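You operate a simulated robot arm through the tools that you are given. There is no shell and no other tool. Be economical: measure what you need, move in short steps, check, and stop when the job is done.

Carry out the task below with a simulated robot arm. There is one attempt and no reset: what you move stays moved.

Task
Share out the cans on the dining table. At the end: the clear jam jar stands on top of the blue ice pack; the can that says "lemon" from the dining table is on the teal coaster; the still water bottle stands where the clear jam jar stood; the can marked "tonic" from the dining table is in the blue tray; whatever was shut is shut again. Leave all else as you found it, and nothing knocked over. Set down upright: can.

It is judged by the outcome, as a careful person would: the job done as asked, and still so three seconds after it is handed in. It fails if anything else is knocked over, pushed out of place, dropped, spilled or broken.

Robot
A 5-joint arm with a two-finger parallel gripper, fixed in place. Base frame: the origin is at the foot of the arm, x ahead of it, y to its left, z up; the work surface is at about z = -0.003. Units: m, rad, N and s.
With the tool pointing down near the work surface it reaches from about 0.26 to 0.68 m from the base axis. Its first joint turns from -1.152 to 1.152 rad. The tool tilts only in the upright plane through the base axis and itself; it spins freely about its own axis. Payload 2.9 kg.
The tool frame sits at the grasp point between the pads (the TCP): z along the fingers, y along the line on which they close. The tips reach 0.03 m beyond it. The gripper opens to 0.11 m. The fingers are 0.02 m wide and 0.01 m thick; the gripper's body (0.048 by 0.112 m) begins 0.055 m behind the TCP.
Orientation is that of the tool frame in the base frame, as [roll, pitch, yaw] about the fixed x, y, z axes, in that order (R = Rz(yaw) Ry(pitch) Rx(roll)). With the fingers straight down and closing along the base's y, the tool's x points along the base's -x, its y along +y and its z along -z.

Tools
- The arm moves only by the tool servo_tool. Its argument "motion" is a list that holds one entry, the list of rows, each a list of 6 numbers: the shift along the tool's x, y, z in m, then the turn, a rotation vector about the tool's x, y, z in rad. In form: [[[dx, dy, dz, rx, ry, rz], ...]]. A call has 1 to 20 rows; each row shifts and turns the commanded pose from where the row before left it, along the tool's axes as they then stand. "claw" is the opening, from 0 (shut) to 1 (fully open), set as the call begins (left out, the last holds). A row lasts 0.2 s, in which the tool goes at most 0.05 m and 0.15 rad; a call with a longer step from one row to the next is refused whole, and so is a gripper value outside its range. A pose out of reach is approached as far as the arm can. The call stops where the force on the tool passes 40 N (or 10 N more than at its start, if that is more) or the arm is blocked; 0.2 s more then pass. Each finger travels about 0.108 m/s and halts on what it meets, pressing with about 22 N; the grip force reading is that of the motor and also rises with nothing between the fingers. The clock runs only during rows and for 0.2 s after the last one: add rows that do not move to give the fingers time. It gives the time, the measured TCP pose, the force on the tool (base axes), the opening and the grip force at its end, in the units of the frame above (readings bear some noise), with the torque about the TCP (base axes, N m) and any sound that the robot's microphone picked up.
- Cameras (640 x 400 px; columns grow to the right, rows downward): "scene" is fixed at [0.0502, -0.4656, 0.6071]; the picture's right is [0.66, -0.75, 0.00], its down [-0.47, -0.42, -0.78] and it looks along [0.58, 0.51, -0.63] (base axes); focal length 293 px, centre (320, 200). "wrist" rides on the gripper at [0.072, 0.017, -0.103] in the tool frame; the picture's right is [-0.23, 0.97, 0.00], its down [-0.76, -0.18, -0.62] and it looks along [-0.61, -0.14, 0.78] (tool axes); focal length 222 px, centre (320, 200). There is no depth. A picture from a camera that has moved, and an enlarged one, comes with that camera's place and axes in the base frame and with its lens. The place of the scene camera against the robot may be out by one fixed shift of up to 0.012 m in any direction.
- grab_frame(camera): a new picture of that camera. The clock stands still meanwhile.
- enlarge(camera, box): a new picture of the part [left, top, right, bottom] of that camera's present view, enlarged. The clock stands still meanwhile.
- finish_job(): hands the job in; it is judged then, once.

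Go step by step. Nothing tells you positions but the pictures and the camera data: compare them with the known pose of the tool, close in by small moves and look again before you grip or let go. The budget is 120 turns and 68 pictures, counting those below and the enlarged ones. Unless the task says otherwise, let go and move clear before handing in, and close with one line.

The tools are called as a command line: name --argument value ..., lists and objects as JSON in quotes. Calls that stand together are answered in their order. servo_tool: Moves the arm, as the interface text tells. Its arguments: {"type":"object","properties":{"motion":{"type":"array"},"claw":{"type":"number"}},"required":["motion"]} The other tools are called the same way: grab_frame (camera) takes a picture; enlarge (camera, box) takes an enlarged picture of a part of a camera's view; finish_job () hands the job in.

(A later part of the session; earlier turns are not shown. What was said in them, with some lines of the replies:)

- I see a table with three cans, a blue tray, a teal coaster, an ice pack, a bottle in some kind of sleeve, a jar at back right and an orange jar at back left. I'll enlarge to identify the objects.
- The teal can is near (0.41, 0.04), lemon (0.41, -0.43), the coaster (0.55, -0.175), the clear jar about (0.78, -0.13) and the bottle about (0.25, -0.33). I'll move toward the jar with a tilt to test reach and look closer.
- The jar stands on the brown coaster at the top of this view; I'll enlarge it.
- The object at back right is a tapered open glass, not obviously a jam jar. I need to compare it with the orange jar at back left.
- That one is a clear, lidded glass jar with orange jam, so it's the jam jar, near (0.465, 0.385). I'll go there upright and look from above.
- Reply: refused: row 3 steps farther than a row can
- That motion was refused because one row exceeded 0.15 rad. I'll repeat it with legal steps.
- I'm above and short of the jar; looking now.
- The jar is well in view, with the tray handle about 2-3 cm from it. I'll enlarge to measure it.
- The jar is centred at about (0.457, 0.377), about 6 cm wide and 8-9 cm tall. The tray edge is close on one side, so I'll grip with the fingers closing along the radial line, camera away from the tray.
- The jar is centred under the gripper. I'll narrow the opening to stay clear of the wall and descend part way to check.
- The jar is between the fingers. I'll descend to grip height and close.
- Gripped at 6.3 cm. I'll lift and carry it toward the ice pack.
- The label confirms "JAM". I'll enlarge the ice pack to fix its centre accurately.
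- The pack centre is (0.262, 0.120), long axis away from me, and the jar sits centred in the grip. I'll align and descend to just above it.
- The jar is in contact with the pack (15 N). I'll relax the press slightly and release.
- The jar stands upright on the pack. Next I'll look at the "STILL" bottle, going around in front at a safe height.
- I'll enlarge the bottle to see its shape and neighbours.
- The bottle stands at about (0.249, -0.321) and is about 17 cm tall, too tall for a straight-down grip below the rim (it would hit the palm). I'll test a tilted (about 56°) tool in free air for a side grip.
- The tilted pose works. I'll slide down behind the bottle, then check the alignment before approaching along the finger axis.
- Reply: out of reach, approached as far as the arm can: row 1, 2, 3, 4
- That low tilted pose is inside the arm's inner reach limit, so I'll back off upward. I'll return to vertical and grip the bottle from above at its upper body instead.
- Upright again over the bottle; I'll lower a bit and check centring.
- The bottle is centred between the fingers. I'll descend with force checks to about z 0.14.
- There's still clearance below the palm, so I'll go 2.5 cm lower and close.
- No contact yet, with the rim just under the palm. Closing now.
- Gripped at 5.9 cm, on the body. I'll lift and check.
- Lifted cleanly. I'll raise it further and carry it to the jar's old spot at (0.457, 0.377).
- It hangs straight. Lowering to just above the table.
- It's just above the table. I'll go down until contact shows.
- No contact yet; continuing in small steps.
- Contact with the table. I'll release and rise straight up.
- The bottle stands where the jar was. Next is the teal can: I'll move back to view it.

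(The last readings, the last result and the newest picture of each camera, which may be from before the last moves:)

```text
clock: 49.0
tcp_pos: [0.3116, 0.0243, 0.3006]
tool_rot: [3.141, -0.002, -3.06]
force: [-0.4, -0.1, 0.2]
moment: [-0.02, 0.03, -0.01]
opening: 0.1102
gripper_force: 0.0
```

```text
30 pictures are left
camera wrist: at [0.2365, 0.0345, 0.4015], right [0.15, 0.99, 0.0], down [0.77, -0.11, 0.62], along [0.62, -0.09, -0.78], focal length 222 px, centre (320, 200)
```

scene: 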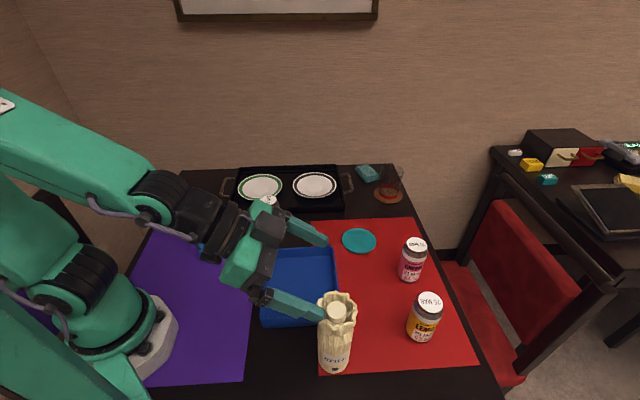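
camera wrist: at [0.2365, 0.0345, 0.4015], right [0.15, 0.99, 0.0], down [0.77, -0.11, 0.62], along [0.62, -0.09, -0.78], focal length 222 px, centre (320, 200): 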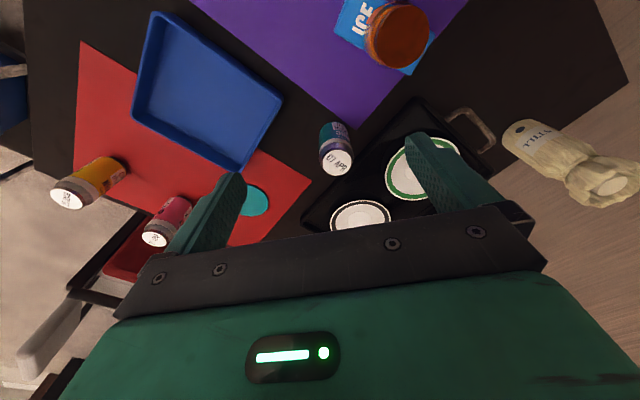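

enlarge --camera "wrist" --box '[270, 90, 400, 190]'

enlarge --camera "scene" --box '[235, 180, 305, 250]'

```text
4.00 times, centred on (335, 140) of wrist
camera zoom: at [0.2365, 0.0345, 0.4015], right [0.15, 0.99, 0.0], down [0.77, -0.11, 0.62], along [0.62, -0.09, -0.78], focal length 888 px, centre (260, 440)
```

zoom: 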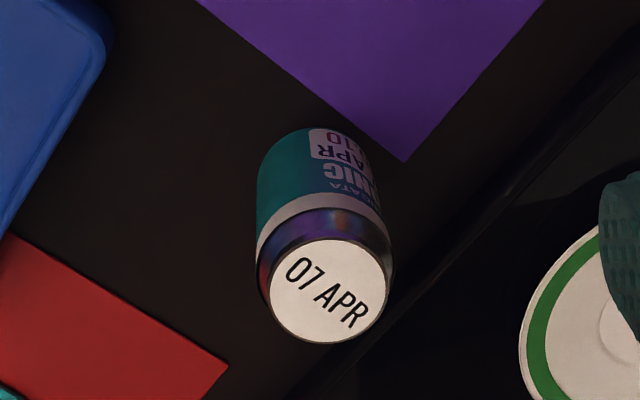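

```text
5.71 times, centred on (270, 215) of scene
camera zoom: at [0.0502, -0.4656, 0.6071], right [0.66, -0.75, 0.0], down [-0.47, -0.42, -0.78], along [0.58, 0.51, -0.63], focal length 1674 px, centre (606, 114)
```

zoom: 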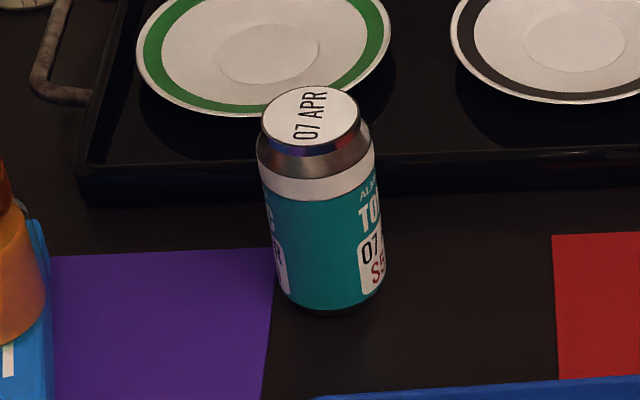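

Label reads TONIC; the can stands at about (0.408, 0.036) and is about 10 cm tall, 5 cm from the plate tray. I'll close along the tray edge and position above it.

servo_tool --motion '[[[0, 0, 0, 0, 0, -0.14], [0, 0, 0, 0, 0, -0.14], [0, 0, 0, 0, 0, -0.14], [0, 0, 0, 0, 0, -0.14], [0, 0, 0, 0, 0, -0.14], [-0.0255, -0.02, 0, 0, 0, 0], [-0.0255, -0.02, 0, 0, 0, 0], [-0.0255, -0.02, 0, 0, 0, 0], [0, 0, 0.05, 0, 0, 0], [0, 0, 0.05, 0, 0, 0], [0, 0, 0.04, 0, 0, 0], [0, 0, 0, 0, 0, 0]]]' --claw 0.85

grab_frame --camera "wrist"

```text
clock: 51.6
tcp_pos: [0.4079, 0.0349, 0.1592]
tool_rot: [-3.142, -0.001, -2.363]
force: [0.0, -0.1, 0.2]
moment: [0.01, 0.0, 0.03]
opening: 0.0935
gripper_force: 0.0
```

```text
27 pictures are left
camera wrist: at [0.3433, -0.0043, 0.2616], right [-0.52, 0.85, 0.0], down [0.67, 0.41, 0.62], along [0.53, 0.33, -0.78], focal length 222 px, centre (320, 200)
```

wrist: 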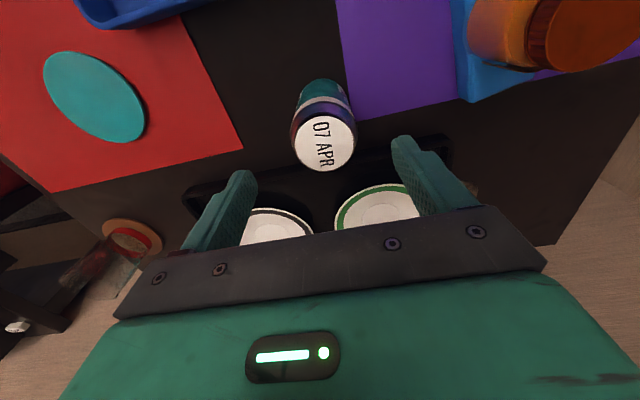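

The can is about 4 mm off along the closing line. I'll correct, descend, and close.

servo_tool --motion '[[[0, 0.004, 0.02, 0, 0, 0], [0, 0, 0.035, 0, 0, 0], [0, 0, 0.03, 0, 0, 0], [0, 0, 0.009, 0, 0, 0], [0, 0, 0, 0, 0, 0]]]'

servo_tool --motion '[[[0, 0, 0, 0, 0, 0], [0, 0, 0, 0, 0, 0], [0, 0, 0, 0, 0, 0]]]' --claw 0.3

```text
clock: 52.8
tcp_pos: [0.4062, 0.0383, 0.0652]
tool_rot: [-3.141, 0.0, -2.362]
force: [-0.3, 0.4, -0.5]
moment: [-0.04, 0.01, 0.02]
opening: 0.0934
gripper_force: 0.2
```

```text
clock: 53.6
tcp_pos: [0.4056, 0.0368, 0.0659]
tool_rot: [-3.141, 0.0, -2.361]
force: [-1.5, 0.5, 0.5]
moment: [0.03, 0.05, -0.01]
opening: 0.0525
gripper_force: 21.8
```

Gripped at 5.25 cm. Lifting and carrying it over the blue tray.

servo_tool --motion '[[[0, 0, -0.02, 0, 0, 0], [0, 0, -0.045, 0, 0, 0], [0, 0, -0.05, 0, 0, 0], [0.0404, -0.016, 0, 0, 0, 0], [0.0404, -0.016, 0, 0, 0, 0], [0.0404, -0.016, 0, 0, 0, 0], [0.0404, -0.016, 0, 0, 0, 0], [0.0404, -0.016, 0, 0, 0, 0], [0, 0, 0, 0, 0, 0]]]'

grab_frame --camera "wrist"

enlarge --camera "scene" --box '[210, 180, 380, 340]'

```text
clock: 55.6
tcp_pos: [0.3163, -0.1613, 0.1811]
tool_rot: [3.14, -0.001, -2.362]
force: [-0.1, -0.4, -1.9]
moment: [-0.01, 0.02, -0.02]
opening: 0.0527
gripper_force: 21.7
```

```text
26 pictures are left
camera wrist: at [0.2527, -0.1998, 0.283], right [-0.52, 0.85, 0.0], down [0.67, 0.41, 0.62], along [0.53, 0.33, -0.78], focal length 222 px, centre (320, 200)
```

wrist: 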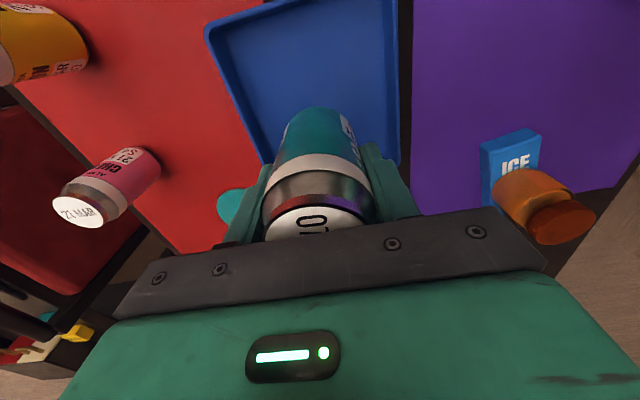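

```text
2.50 times, centred on (295, 260) of scene
camera zoom: at [0.0502, -0.4657, 0.6071], right [0.66, -0.75, 0.0], down [-0.47, -0.42, -0.78], along [0.58, 0.51, -0.63], focal length 733 px, centre (382, 50)
```

zoom: 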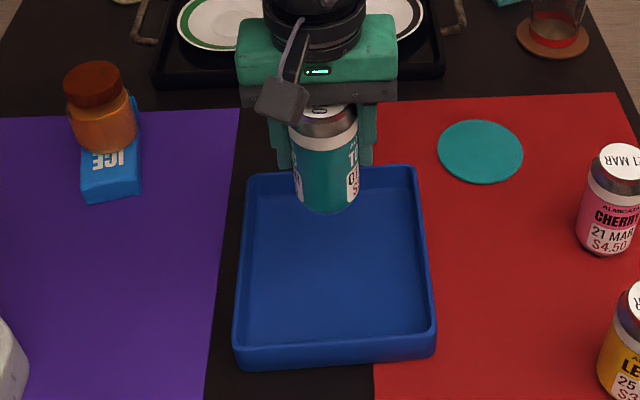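

The can is over the tray's middle. Lowering to just above its floor.

servo_tool --motion '[[[0, 0, 0.04, 0, 0, 0], [0, 0, 0.04, 0, 0, 0], [0, 0, 0.02, 0, 0, 0], [0, 0, 0.005, 0, 0, 0], [0, 0, 0, 0, 0, 0]]]'

servo_tool --motion '[[[0, 0, 0.0015, 0, 0, 0], [0, 0, 0.0015, 0, 0, 0], [0, 0, 0, 0, 0, 0]]]'

enlarge --camera "scene" --box '[230, 220, 370, 340]'

```text
clock: 56.8
tcp_pos: [0.3163, -0.1609, 0.0752]
tool_rot: [3.142, 0.001, -2.361]
force: [0.2, 0.5, -1.9]
moment: [-0.02, -0.01, 0.0]
opening: 0.0523
gripper_force: 22.2
```

```text
clock: 57.6
tcp_pos: [0.3184, -0.1613, 0.0732]
tool_rot: [-3.14, 0.0, -2.361]
force: [-2.5, 3.3, 9.6]
moment: [0.07, 0.06, 0.01]
opening: 0.0527
gripper_force: 22.5
```

```text
3.33 times, centred on (300, 280) of scene
camera zoom: at [0.0501, -0.4656, 0.6071], right [0.66, -0.75, 0.0], down [-0.47, -0.42, -0.78], along [0.58, 0.51, -0.63], focal length 977 px, centre (387, -67)
```

zoom: 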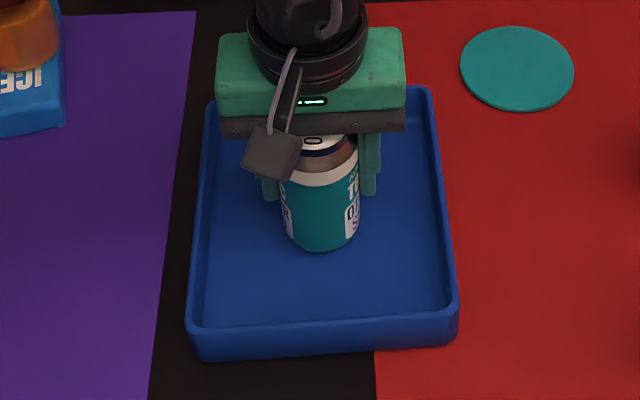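

The can touches the tray floor, well inside. Releasing and rising.

servo_tool --motion '[[[0, 0, -0.001, 0, 0, 0], [0, 0, 0, 0, 0, 0]]]'

servo_tool --motion '[[[0, 0, 0, 0, 0, 0], [0, 0, 0, 0, 0, 0]]]' --claw 0.75

servo_tool --motion '[[[0, 0, -0.02, 0, 0, 0], [0, 0, -0.04, 0, 0, 0], [0, 0, -0.05, 0, 0, 0], [0, 0, -0.05, 0, 0, 0], [0, 0, -0.05, 0, 0, 0], [0, 0, -0.02, 0, 0, 0], [0, 0, 0, 0, 0, 0]]]'

```text
clock: 58.2
tcp_pos: [0.3178, -0.1616, 0.0734]
tool_rot: [3.142, -0.001, -2.36]
force: [-0.4, 0.2, -1.9]
moment: [-0.03, -0.04, -0.01]
opening: 0.0523
gripper_force: 22.5
```

```text
clock: 58.8
tcp_pos: [0.3178, -0.1614, 0.0733]
tool_rot: [-3.14, 0.0, -2.361]
force: [0.0, 0.7, -0.3]
moment: [0.0, 0.03, 0.0]
opening: 0.0824
gripper_force: 0.1
```

```text
clock: 60.4
tcp_pos: [0.3181, -0.1608, 0.304]
tool_rot: [-3.141, -0.001, -2.361]
force: [1.1, 0.0, -0.1]
moment: [0.03, 0.02, -0.04]
opening: 0.0824
gripper_force: 0.1
```

Tonic is in the tray. Now to the lemon can: I'll move and look.

servo_tool --motion '[[[0.0302, -0.0348, 0, 0, 0, 0], [0.0302, -0.0348, 0, 0, 0, 0], [0.0302, -0.0348, 0, 0, 0, 0], [0.0302, -0.0348, 0, 0, 0, 0], [0, 0, 0, 0, 0, 0.1436], [0, 0, 0, 0, 0, 0.1436], [0, 0, 0, 0, 0, 0.1436], [0, 0, 0, 0, 0, 0.1436], [0, 0, 0, 0, 0, 0.1436], [0, 0, 0, 0, 0, 0.1436], [0, 0, 0, 0, 0, 0.1436], [0, 0, 0, 0, 0, 0.1436], [0, 0, 0, 0, 0, 0.1436], [0, 0, 0, 0, 0, 0.1436], [0, 0, 0, 0, 0, 0.1436], [0, 0, 0, 0, 0, 0]]]' --claw 0.85

grab_frame --camera "wrist"

```text
clock: 63.8
tcp_pos: [0.3302, -0.346, 0.3031]
tool_rot: [-3.141, 0.001, 2.339]
force: [0.2, -1.3, -0.9]
moment: [0.04, 0.0, 0.01]
opening: 0.0935
gripper_force: 0.1
```

```text
23 pictures are left
camera wrist: at [0.2905, -0.2812, 0.4056], right [0.86, 0.51, 0.0], down [0.4, -0.67, 0.62], along [0.32, -0.54, -0.78], focal length 222 px, centre (320, 200)
```

wrist: 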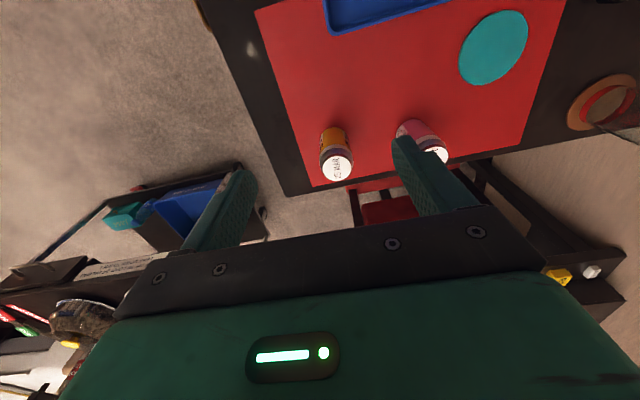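

Lemon can is at about (0.405, -0.4235), with cherry safely 13 cm off. Moving above it.

servo_tool --motion '[[[-0.036, 0, 0, 0, 0, 0], [-0.036, 0, 0, 0, 0, 0], [-0.0357, 0, 0, 0, 0, 0], [0, 0, 0.05, 0, 0, 0], [0, 0, 0.05, 0, 0, 0], [0, 0, 0.043, 0, 0, 0], [0, 0, 0, 0, 0, 0]]]'

grab_frame --camera "wrist"

```text
clock: 65.4
tcp_pos: [0.4049, -0.4229, 0.1586]
tool_rot: [3.141, 0.001, 2.34]
force: [0.2, 0.1, 0.3]
moment: [0.01, 0.01, -0.01]
opening: 0.0934
gripper_force: 0.1
```

```text
22 pictures are left
camera wrist: at [0.3661, -0.3586, 0.2611], right [0.86, 0.52, 0.0], down [0.4, -0.67, 0.62], along [0.32, -0.53, -0.78], focal length 222 px, centre (320, 200)
```

wrist: 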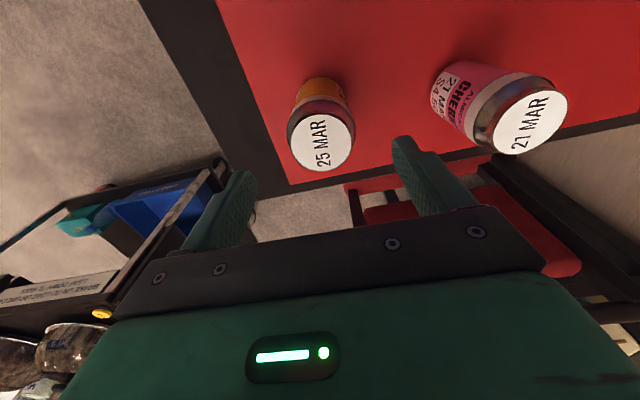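

Centred. Descending and gripping.

servo_tool --motion '[[[0, 0.002, 0.02, 0, 0, 0], [0, 0, 0.035, 0, 0, 0], [0, 0, 0.03, 0, 0, 0], [0, 0, 0.0085, 0, 0, 0], [0, 0, 0, 0, 0, 0]]]'

servo_tool --motion '[[[0, 0, 0, 0, 0, 0], [0, 0, 0, 0, 0, 0], [0, 0, 0, 0, 0, 0]]]' --claw 0.3

```text
clock: 66.6
tcp_pos: [0.4069, -0.421, 0.067]
tool_rot: [3.141, 0.0, 2.34]
force: [-0.3, 0.4, -0.2]
moment: [-0.04, 0.01, 0.0]
opening: 0.0938
gripper_force: 0.0
```

```text
clock: 67.4
tcp_pos: [0.4058, -0.4217, 0.0678]
tool_rot: [3.141, 0.0, 2.342]
force: [-0.4, 0.6, -0.7]
moment: [-0.03, -0.03, 0.02]
opening: 0.0521
gripper_force: 22.0
```

Gripped. I'll lift and carry it to a spot short of the coaster to measure that.

servo_tool --motion '[[[0, 0, -0.02, 0, 0, 0], [0, 0, -0.04, 0, 0, 0], [0, 0, -0.045, 0, 0, 0], [0, 0, -0.045, 0, 0, 0], [0.025, 0.0369, 0, 0, 0, 0], [0.025, 0.0369, 0, 0, 0, 0], [0.025, 0.0369, 0, 0, 0, 0], [0.025, 0.0369, 0, 0, 0, 0], [0.025, 0.0369, 0, 0, 0, 0], [0.025, 0.0369, 0, 0, 0, 0], [0, 0, 0, 0, 0, -0.12], [0, 0, 0, 0, 0, -0.12], [0, 0, 0, 0, 0, -0.12], [0, 0, 0, 0, 0, -0.12], [0, 0, 0, 0, 0, 0]]]'

grab_frame --camera "wrist"

enlarge --camera "scene" --box '[290, 150, 440, 300]'

```text
clock: 70.6
tcp_pos: [0.4601, -0.1594, 0.2163]
tool_rot: [-3.142, 0.001, 2.824]
force: [0.6, -0.5, -2.1]
moment: [0.02, 0.02, 0.01]
opening: 0.0526
gripper_force: 22.0
```

```text
21 pictures are left
camera wrist: at [0.3957, -0.1207, 0.3193], right [0.52, 0.85, 0.0], down [0.67, -0.41, 0.62], along [0.53, -0.32, -0.78], focal length 222 px, centre (320, 200)
```

wrist: 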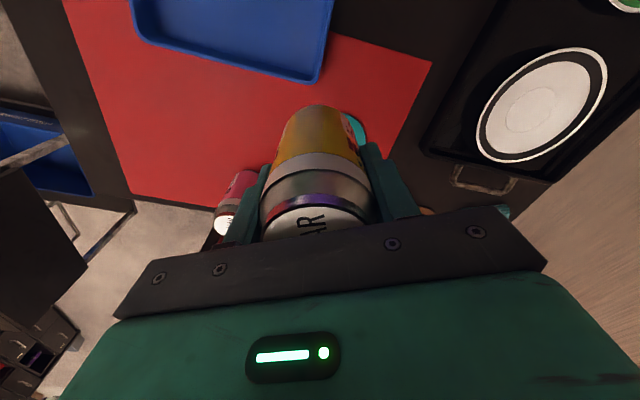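

```text
2.67 times, centred on (365, 225) of scene
camera zoom: at [0.0502, -0.4657, 0.6071], right [0.66, -0.75, 0.0], down [-0.47, -0.42, -0.78], along [0.58, 0.51, -0.63], focal length 782 px, centre (200, 133)
```

zoom: 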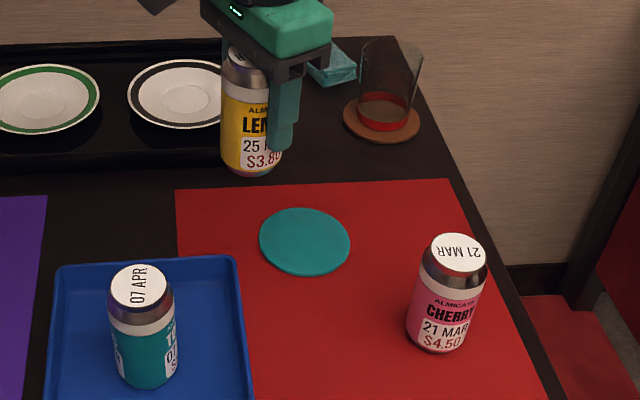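

The coaster centre is about (0.536, -0.1735) from both cameras. Moving over it and lowering to just above.

servo_tool --motion '[[[-0.0383, 0.0052, 0, 0, 0, 0], [-0.0382, 0.0051, 0, 0, 0, 0], [0, 0, 0.045, 0, 0, 0], [0, 0, 0.045, 0, 0, 0], [0, 0, 0.035, 0, 0, 0], [0, 0, 0.01, 0, 0, 0], [0, 0, 0, 0, 0, 0]]]'

enlarge --camera "scene" --box '[310, 170, 430, 290]'

```text
clock: 72.2
tcp_pos: [0.5356, -0.1735, 0.0828]
tool_rot: [-3.141, 0.0, 2.822]
force: [-0.3, 0.8, -2.1]
moment: [-0.02, -0.01, -0.03]
opening: 0.0526
gripper_force: 21.9
```

```text
3.33 times, centred on (370, 230) of scene
camera zoom: at [0.0502, -0.4657, 0.6071], right [0.66, -0.75, 0.0], down [-0.47, -0.42, -0.78], along [0.58, 0.51, -0.63], focal length 977 px, centre (153, 100)
```

zoom: 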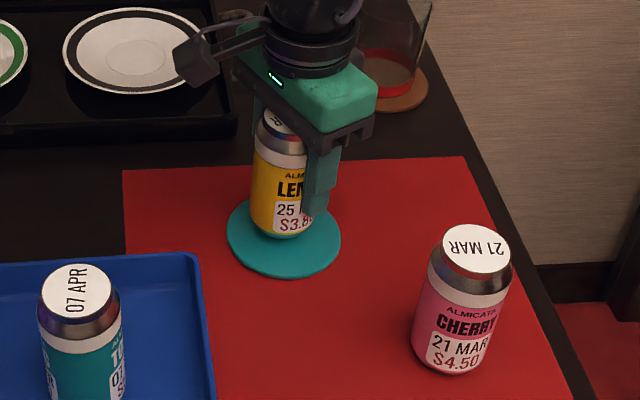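

The can is centred over the coaster. Lowering to contact.

servo_tool --motion '[[[0, 0, 0.003, 0, 0, 0], [0, 0, 0.003, 0, 0, 0], [0, 0, 0.001, 0, 0, 0], [0, 0, 0, 0, 0, 0]]]'

```text
clock: 73.2
tcp_pos: [0.5356, -0.1739, 0.0744]
tool_rot: [-3.141, 0.001, 2.822]
force: [0.3, -0.6, -2.7]
moment: [-0.01, -0.02, 0.03]
opening: 0.0526
gripper_force: 21.9
```

servo_tool --motion '[[[0, 0, 0.0015, 0, 0, 0], [0, 0, 0.001, 0, 0, 0], [0, 0, 0, 0, 0, 0]]]'

```text
clock: 74.0
tcp_pos: [0.5362, -0.1733, 0.0745]
tool_rot: [-3.141, 0.002, 2.822]
force: [-1.8, -0.6, 4.4]
moment: [0.01, 0.13, -0.01]
opening: 0.0529
gripper_force: 22.1
```

Contact. Releasing and rising clear.

servo_tool --motion '[[[0, 0, 0, 0, 0, 0], [0, 0, 0, 0, 0, 0]]]' --claw 0.8

servo_tool --motion '[[[0, 0, -0.02, 0, 0, 0], [0, 0, -0.04, 0, 0, 0], [0, 0, -0.05, 0, 0, 0], [0, 0, -0.05, 0, 0, 0], [0, 0, -0.05, 0, 0, 0], [0, 0, -0.05, 0, 0, 0], [0.045, 0, 0, 0, 0, 0], [0.045, 0, 0, 0, 0, 0], [0.045, 0, 0, 0, 0, 0], [0, 0, 0, 0, 0, 0]]]'

grab_frame --camera "scene"

enlarge --camera "scene" --box '[170, 130, 450, 350]'

```text
clock: 74.6
tcp_pos: [0.5363, -0.1732, 0.0722]
tool_rot: [-3.142, 0.0, 2.823]
force: [0.8, -0.3, -0.3]
moment: [0.0, -0.03, 0.0]
opening: 0.0879
gripper_force: 0.1
```

```text
clock: 76.8
tcp_pos: [0.4078, -0.1327, 0.3326]
tool_rot: [-3.14, 0.0, 2.821]
force: [0.4, 0.0, 0.1]
moment: [-0.02, 0.01, 0.02]
opening: 0.0881
gripper_force: 0.1
```

```text
18 pictures are left
```

scene: 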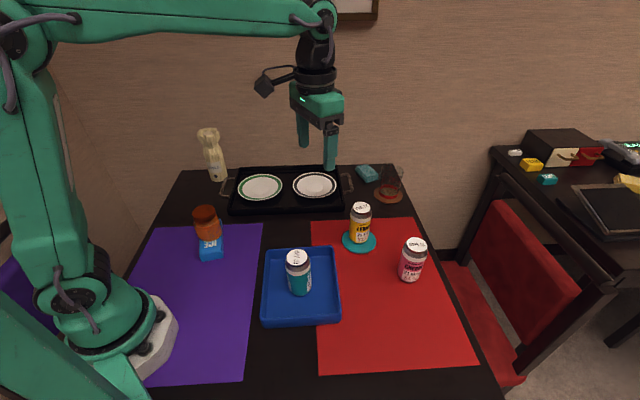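

```text
1.82 times, centred on (310, 240) of scene
camera zoom: at [0.0501, -0.4656, 0.6071], right [0.66, -0.75, 0.0], down [-0.47, -0.42, -0.78], along [0.58, 0.51, -0.63], focal length 533 px, centre (338, 127)
```

zoom: 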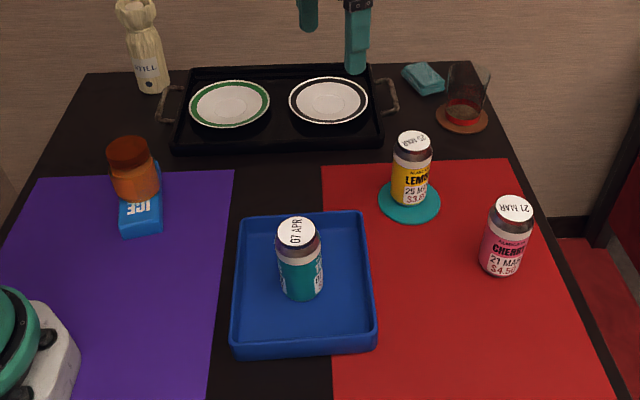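

The jar is on the ice pack, the bottle on the jar's old spot, tonic in the tray and lemon on the coaster. Everything is upright and the arm is clear, so I'm handing in.

finish_job

```text
The job is handed in.
```

The job is handed in: the jam jar is on the ice pack, the still water bottle is where the jar stood, the tonic can is in the blue tray, and the lemon can is on the teal coaster. Nothing shut was opened, and nothing was knocked over.
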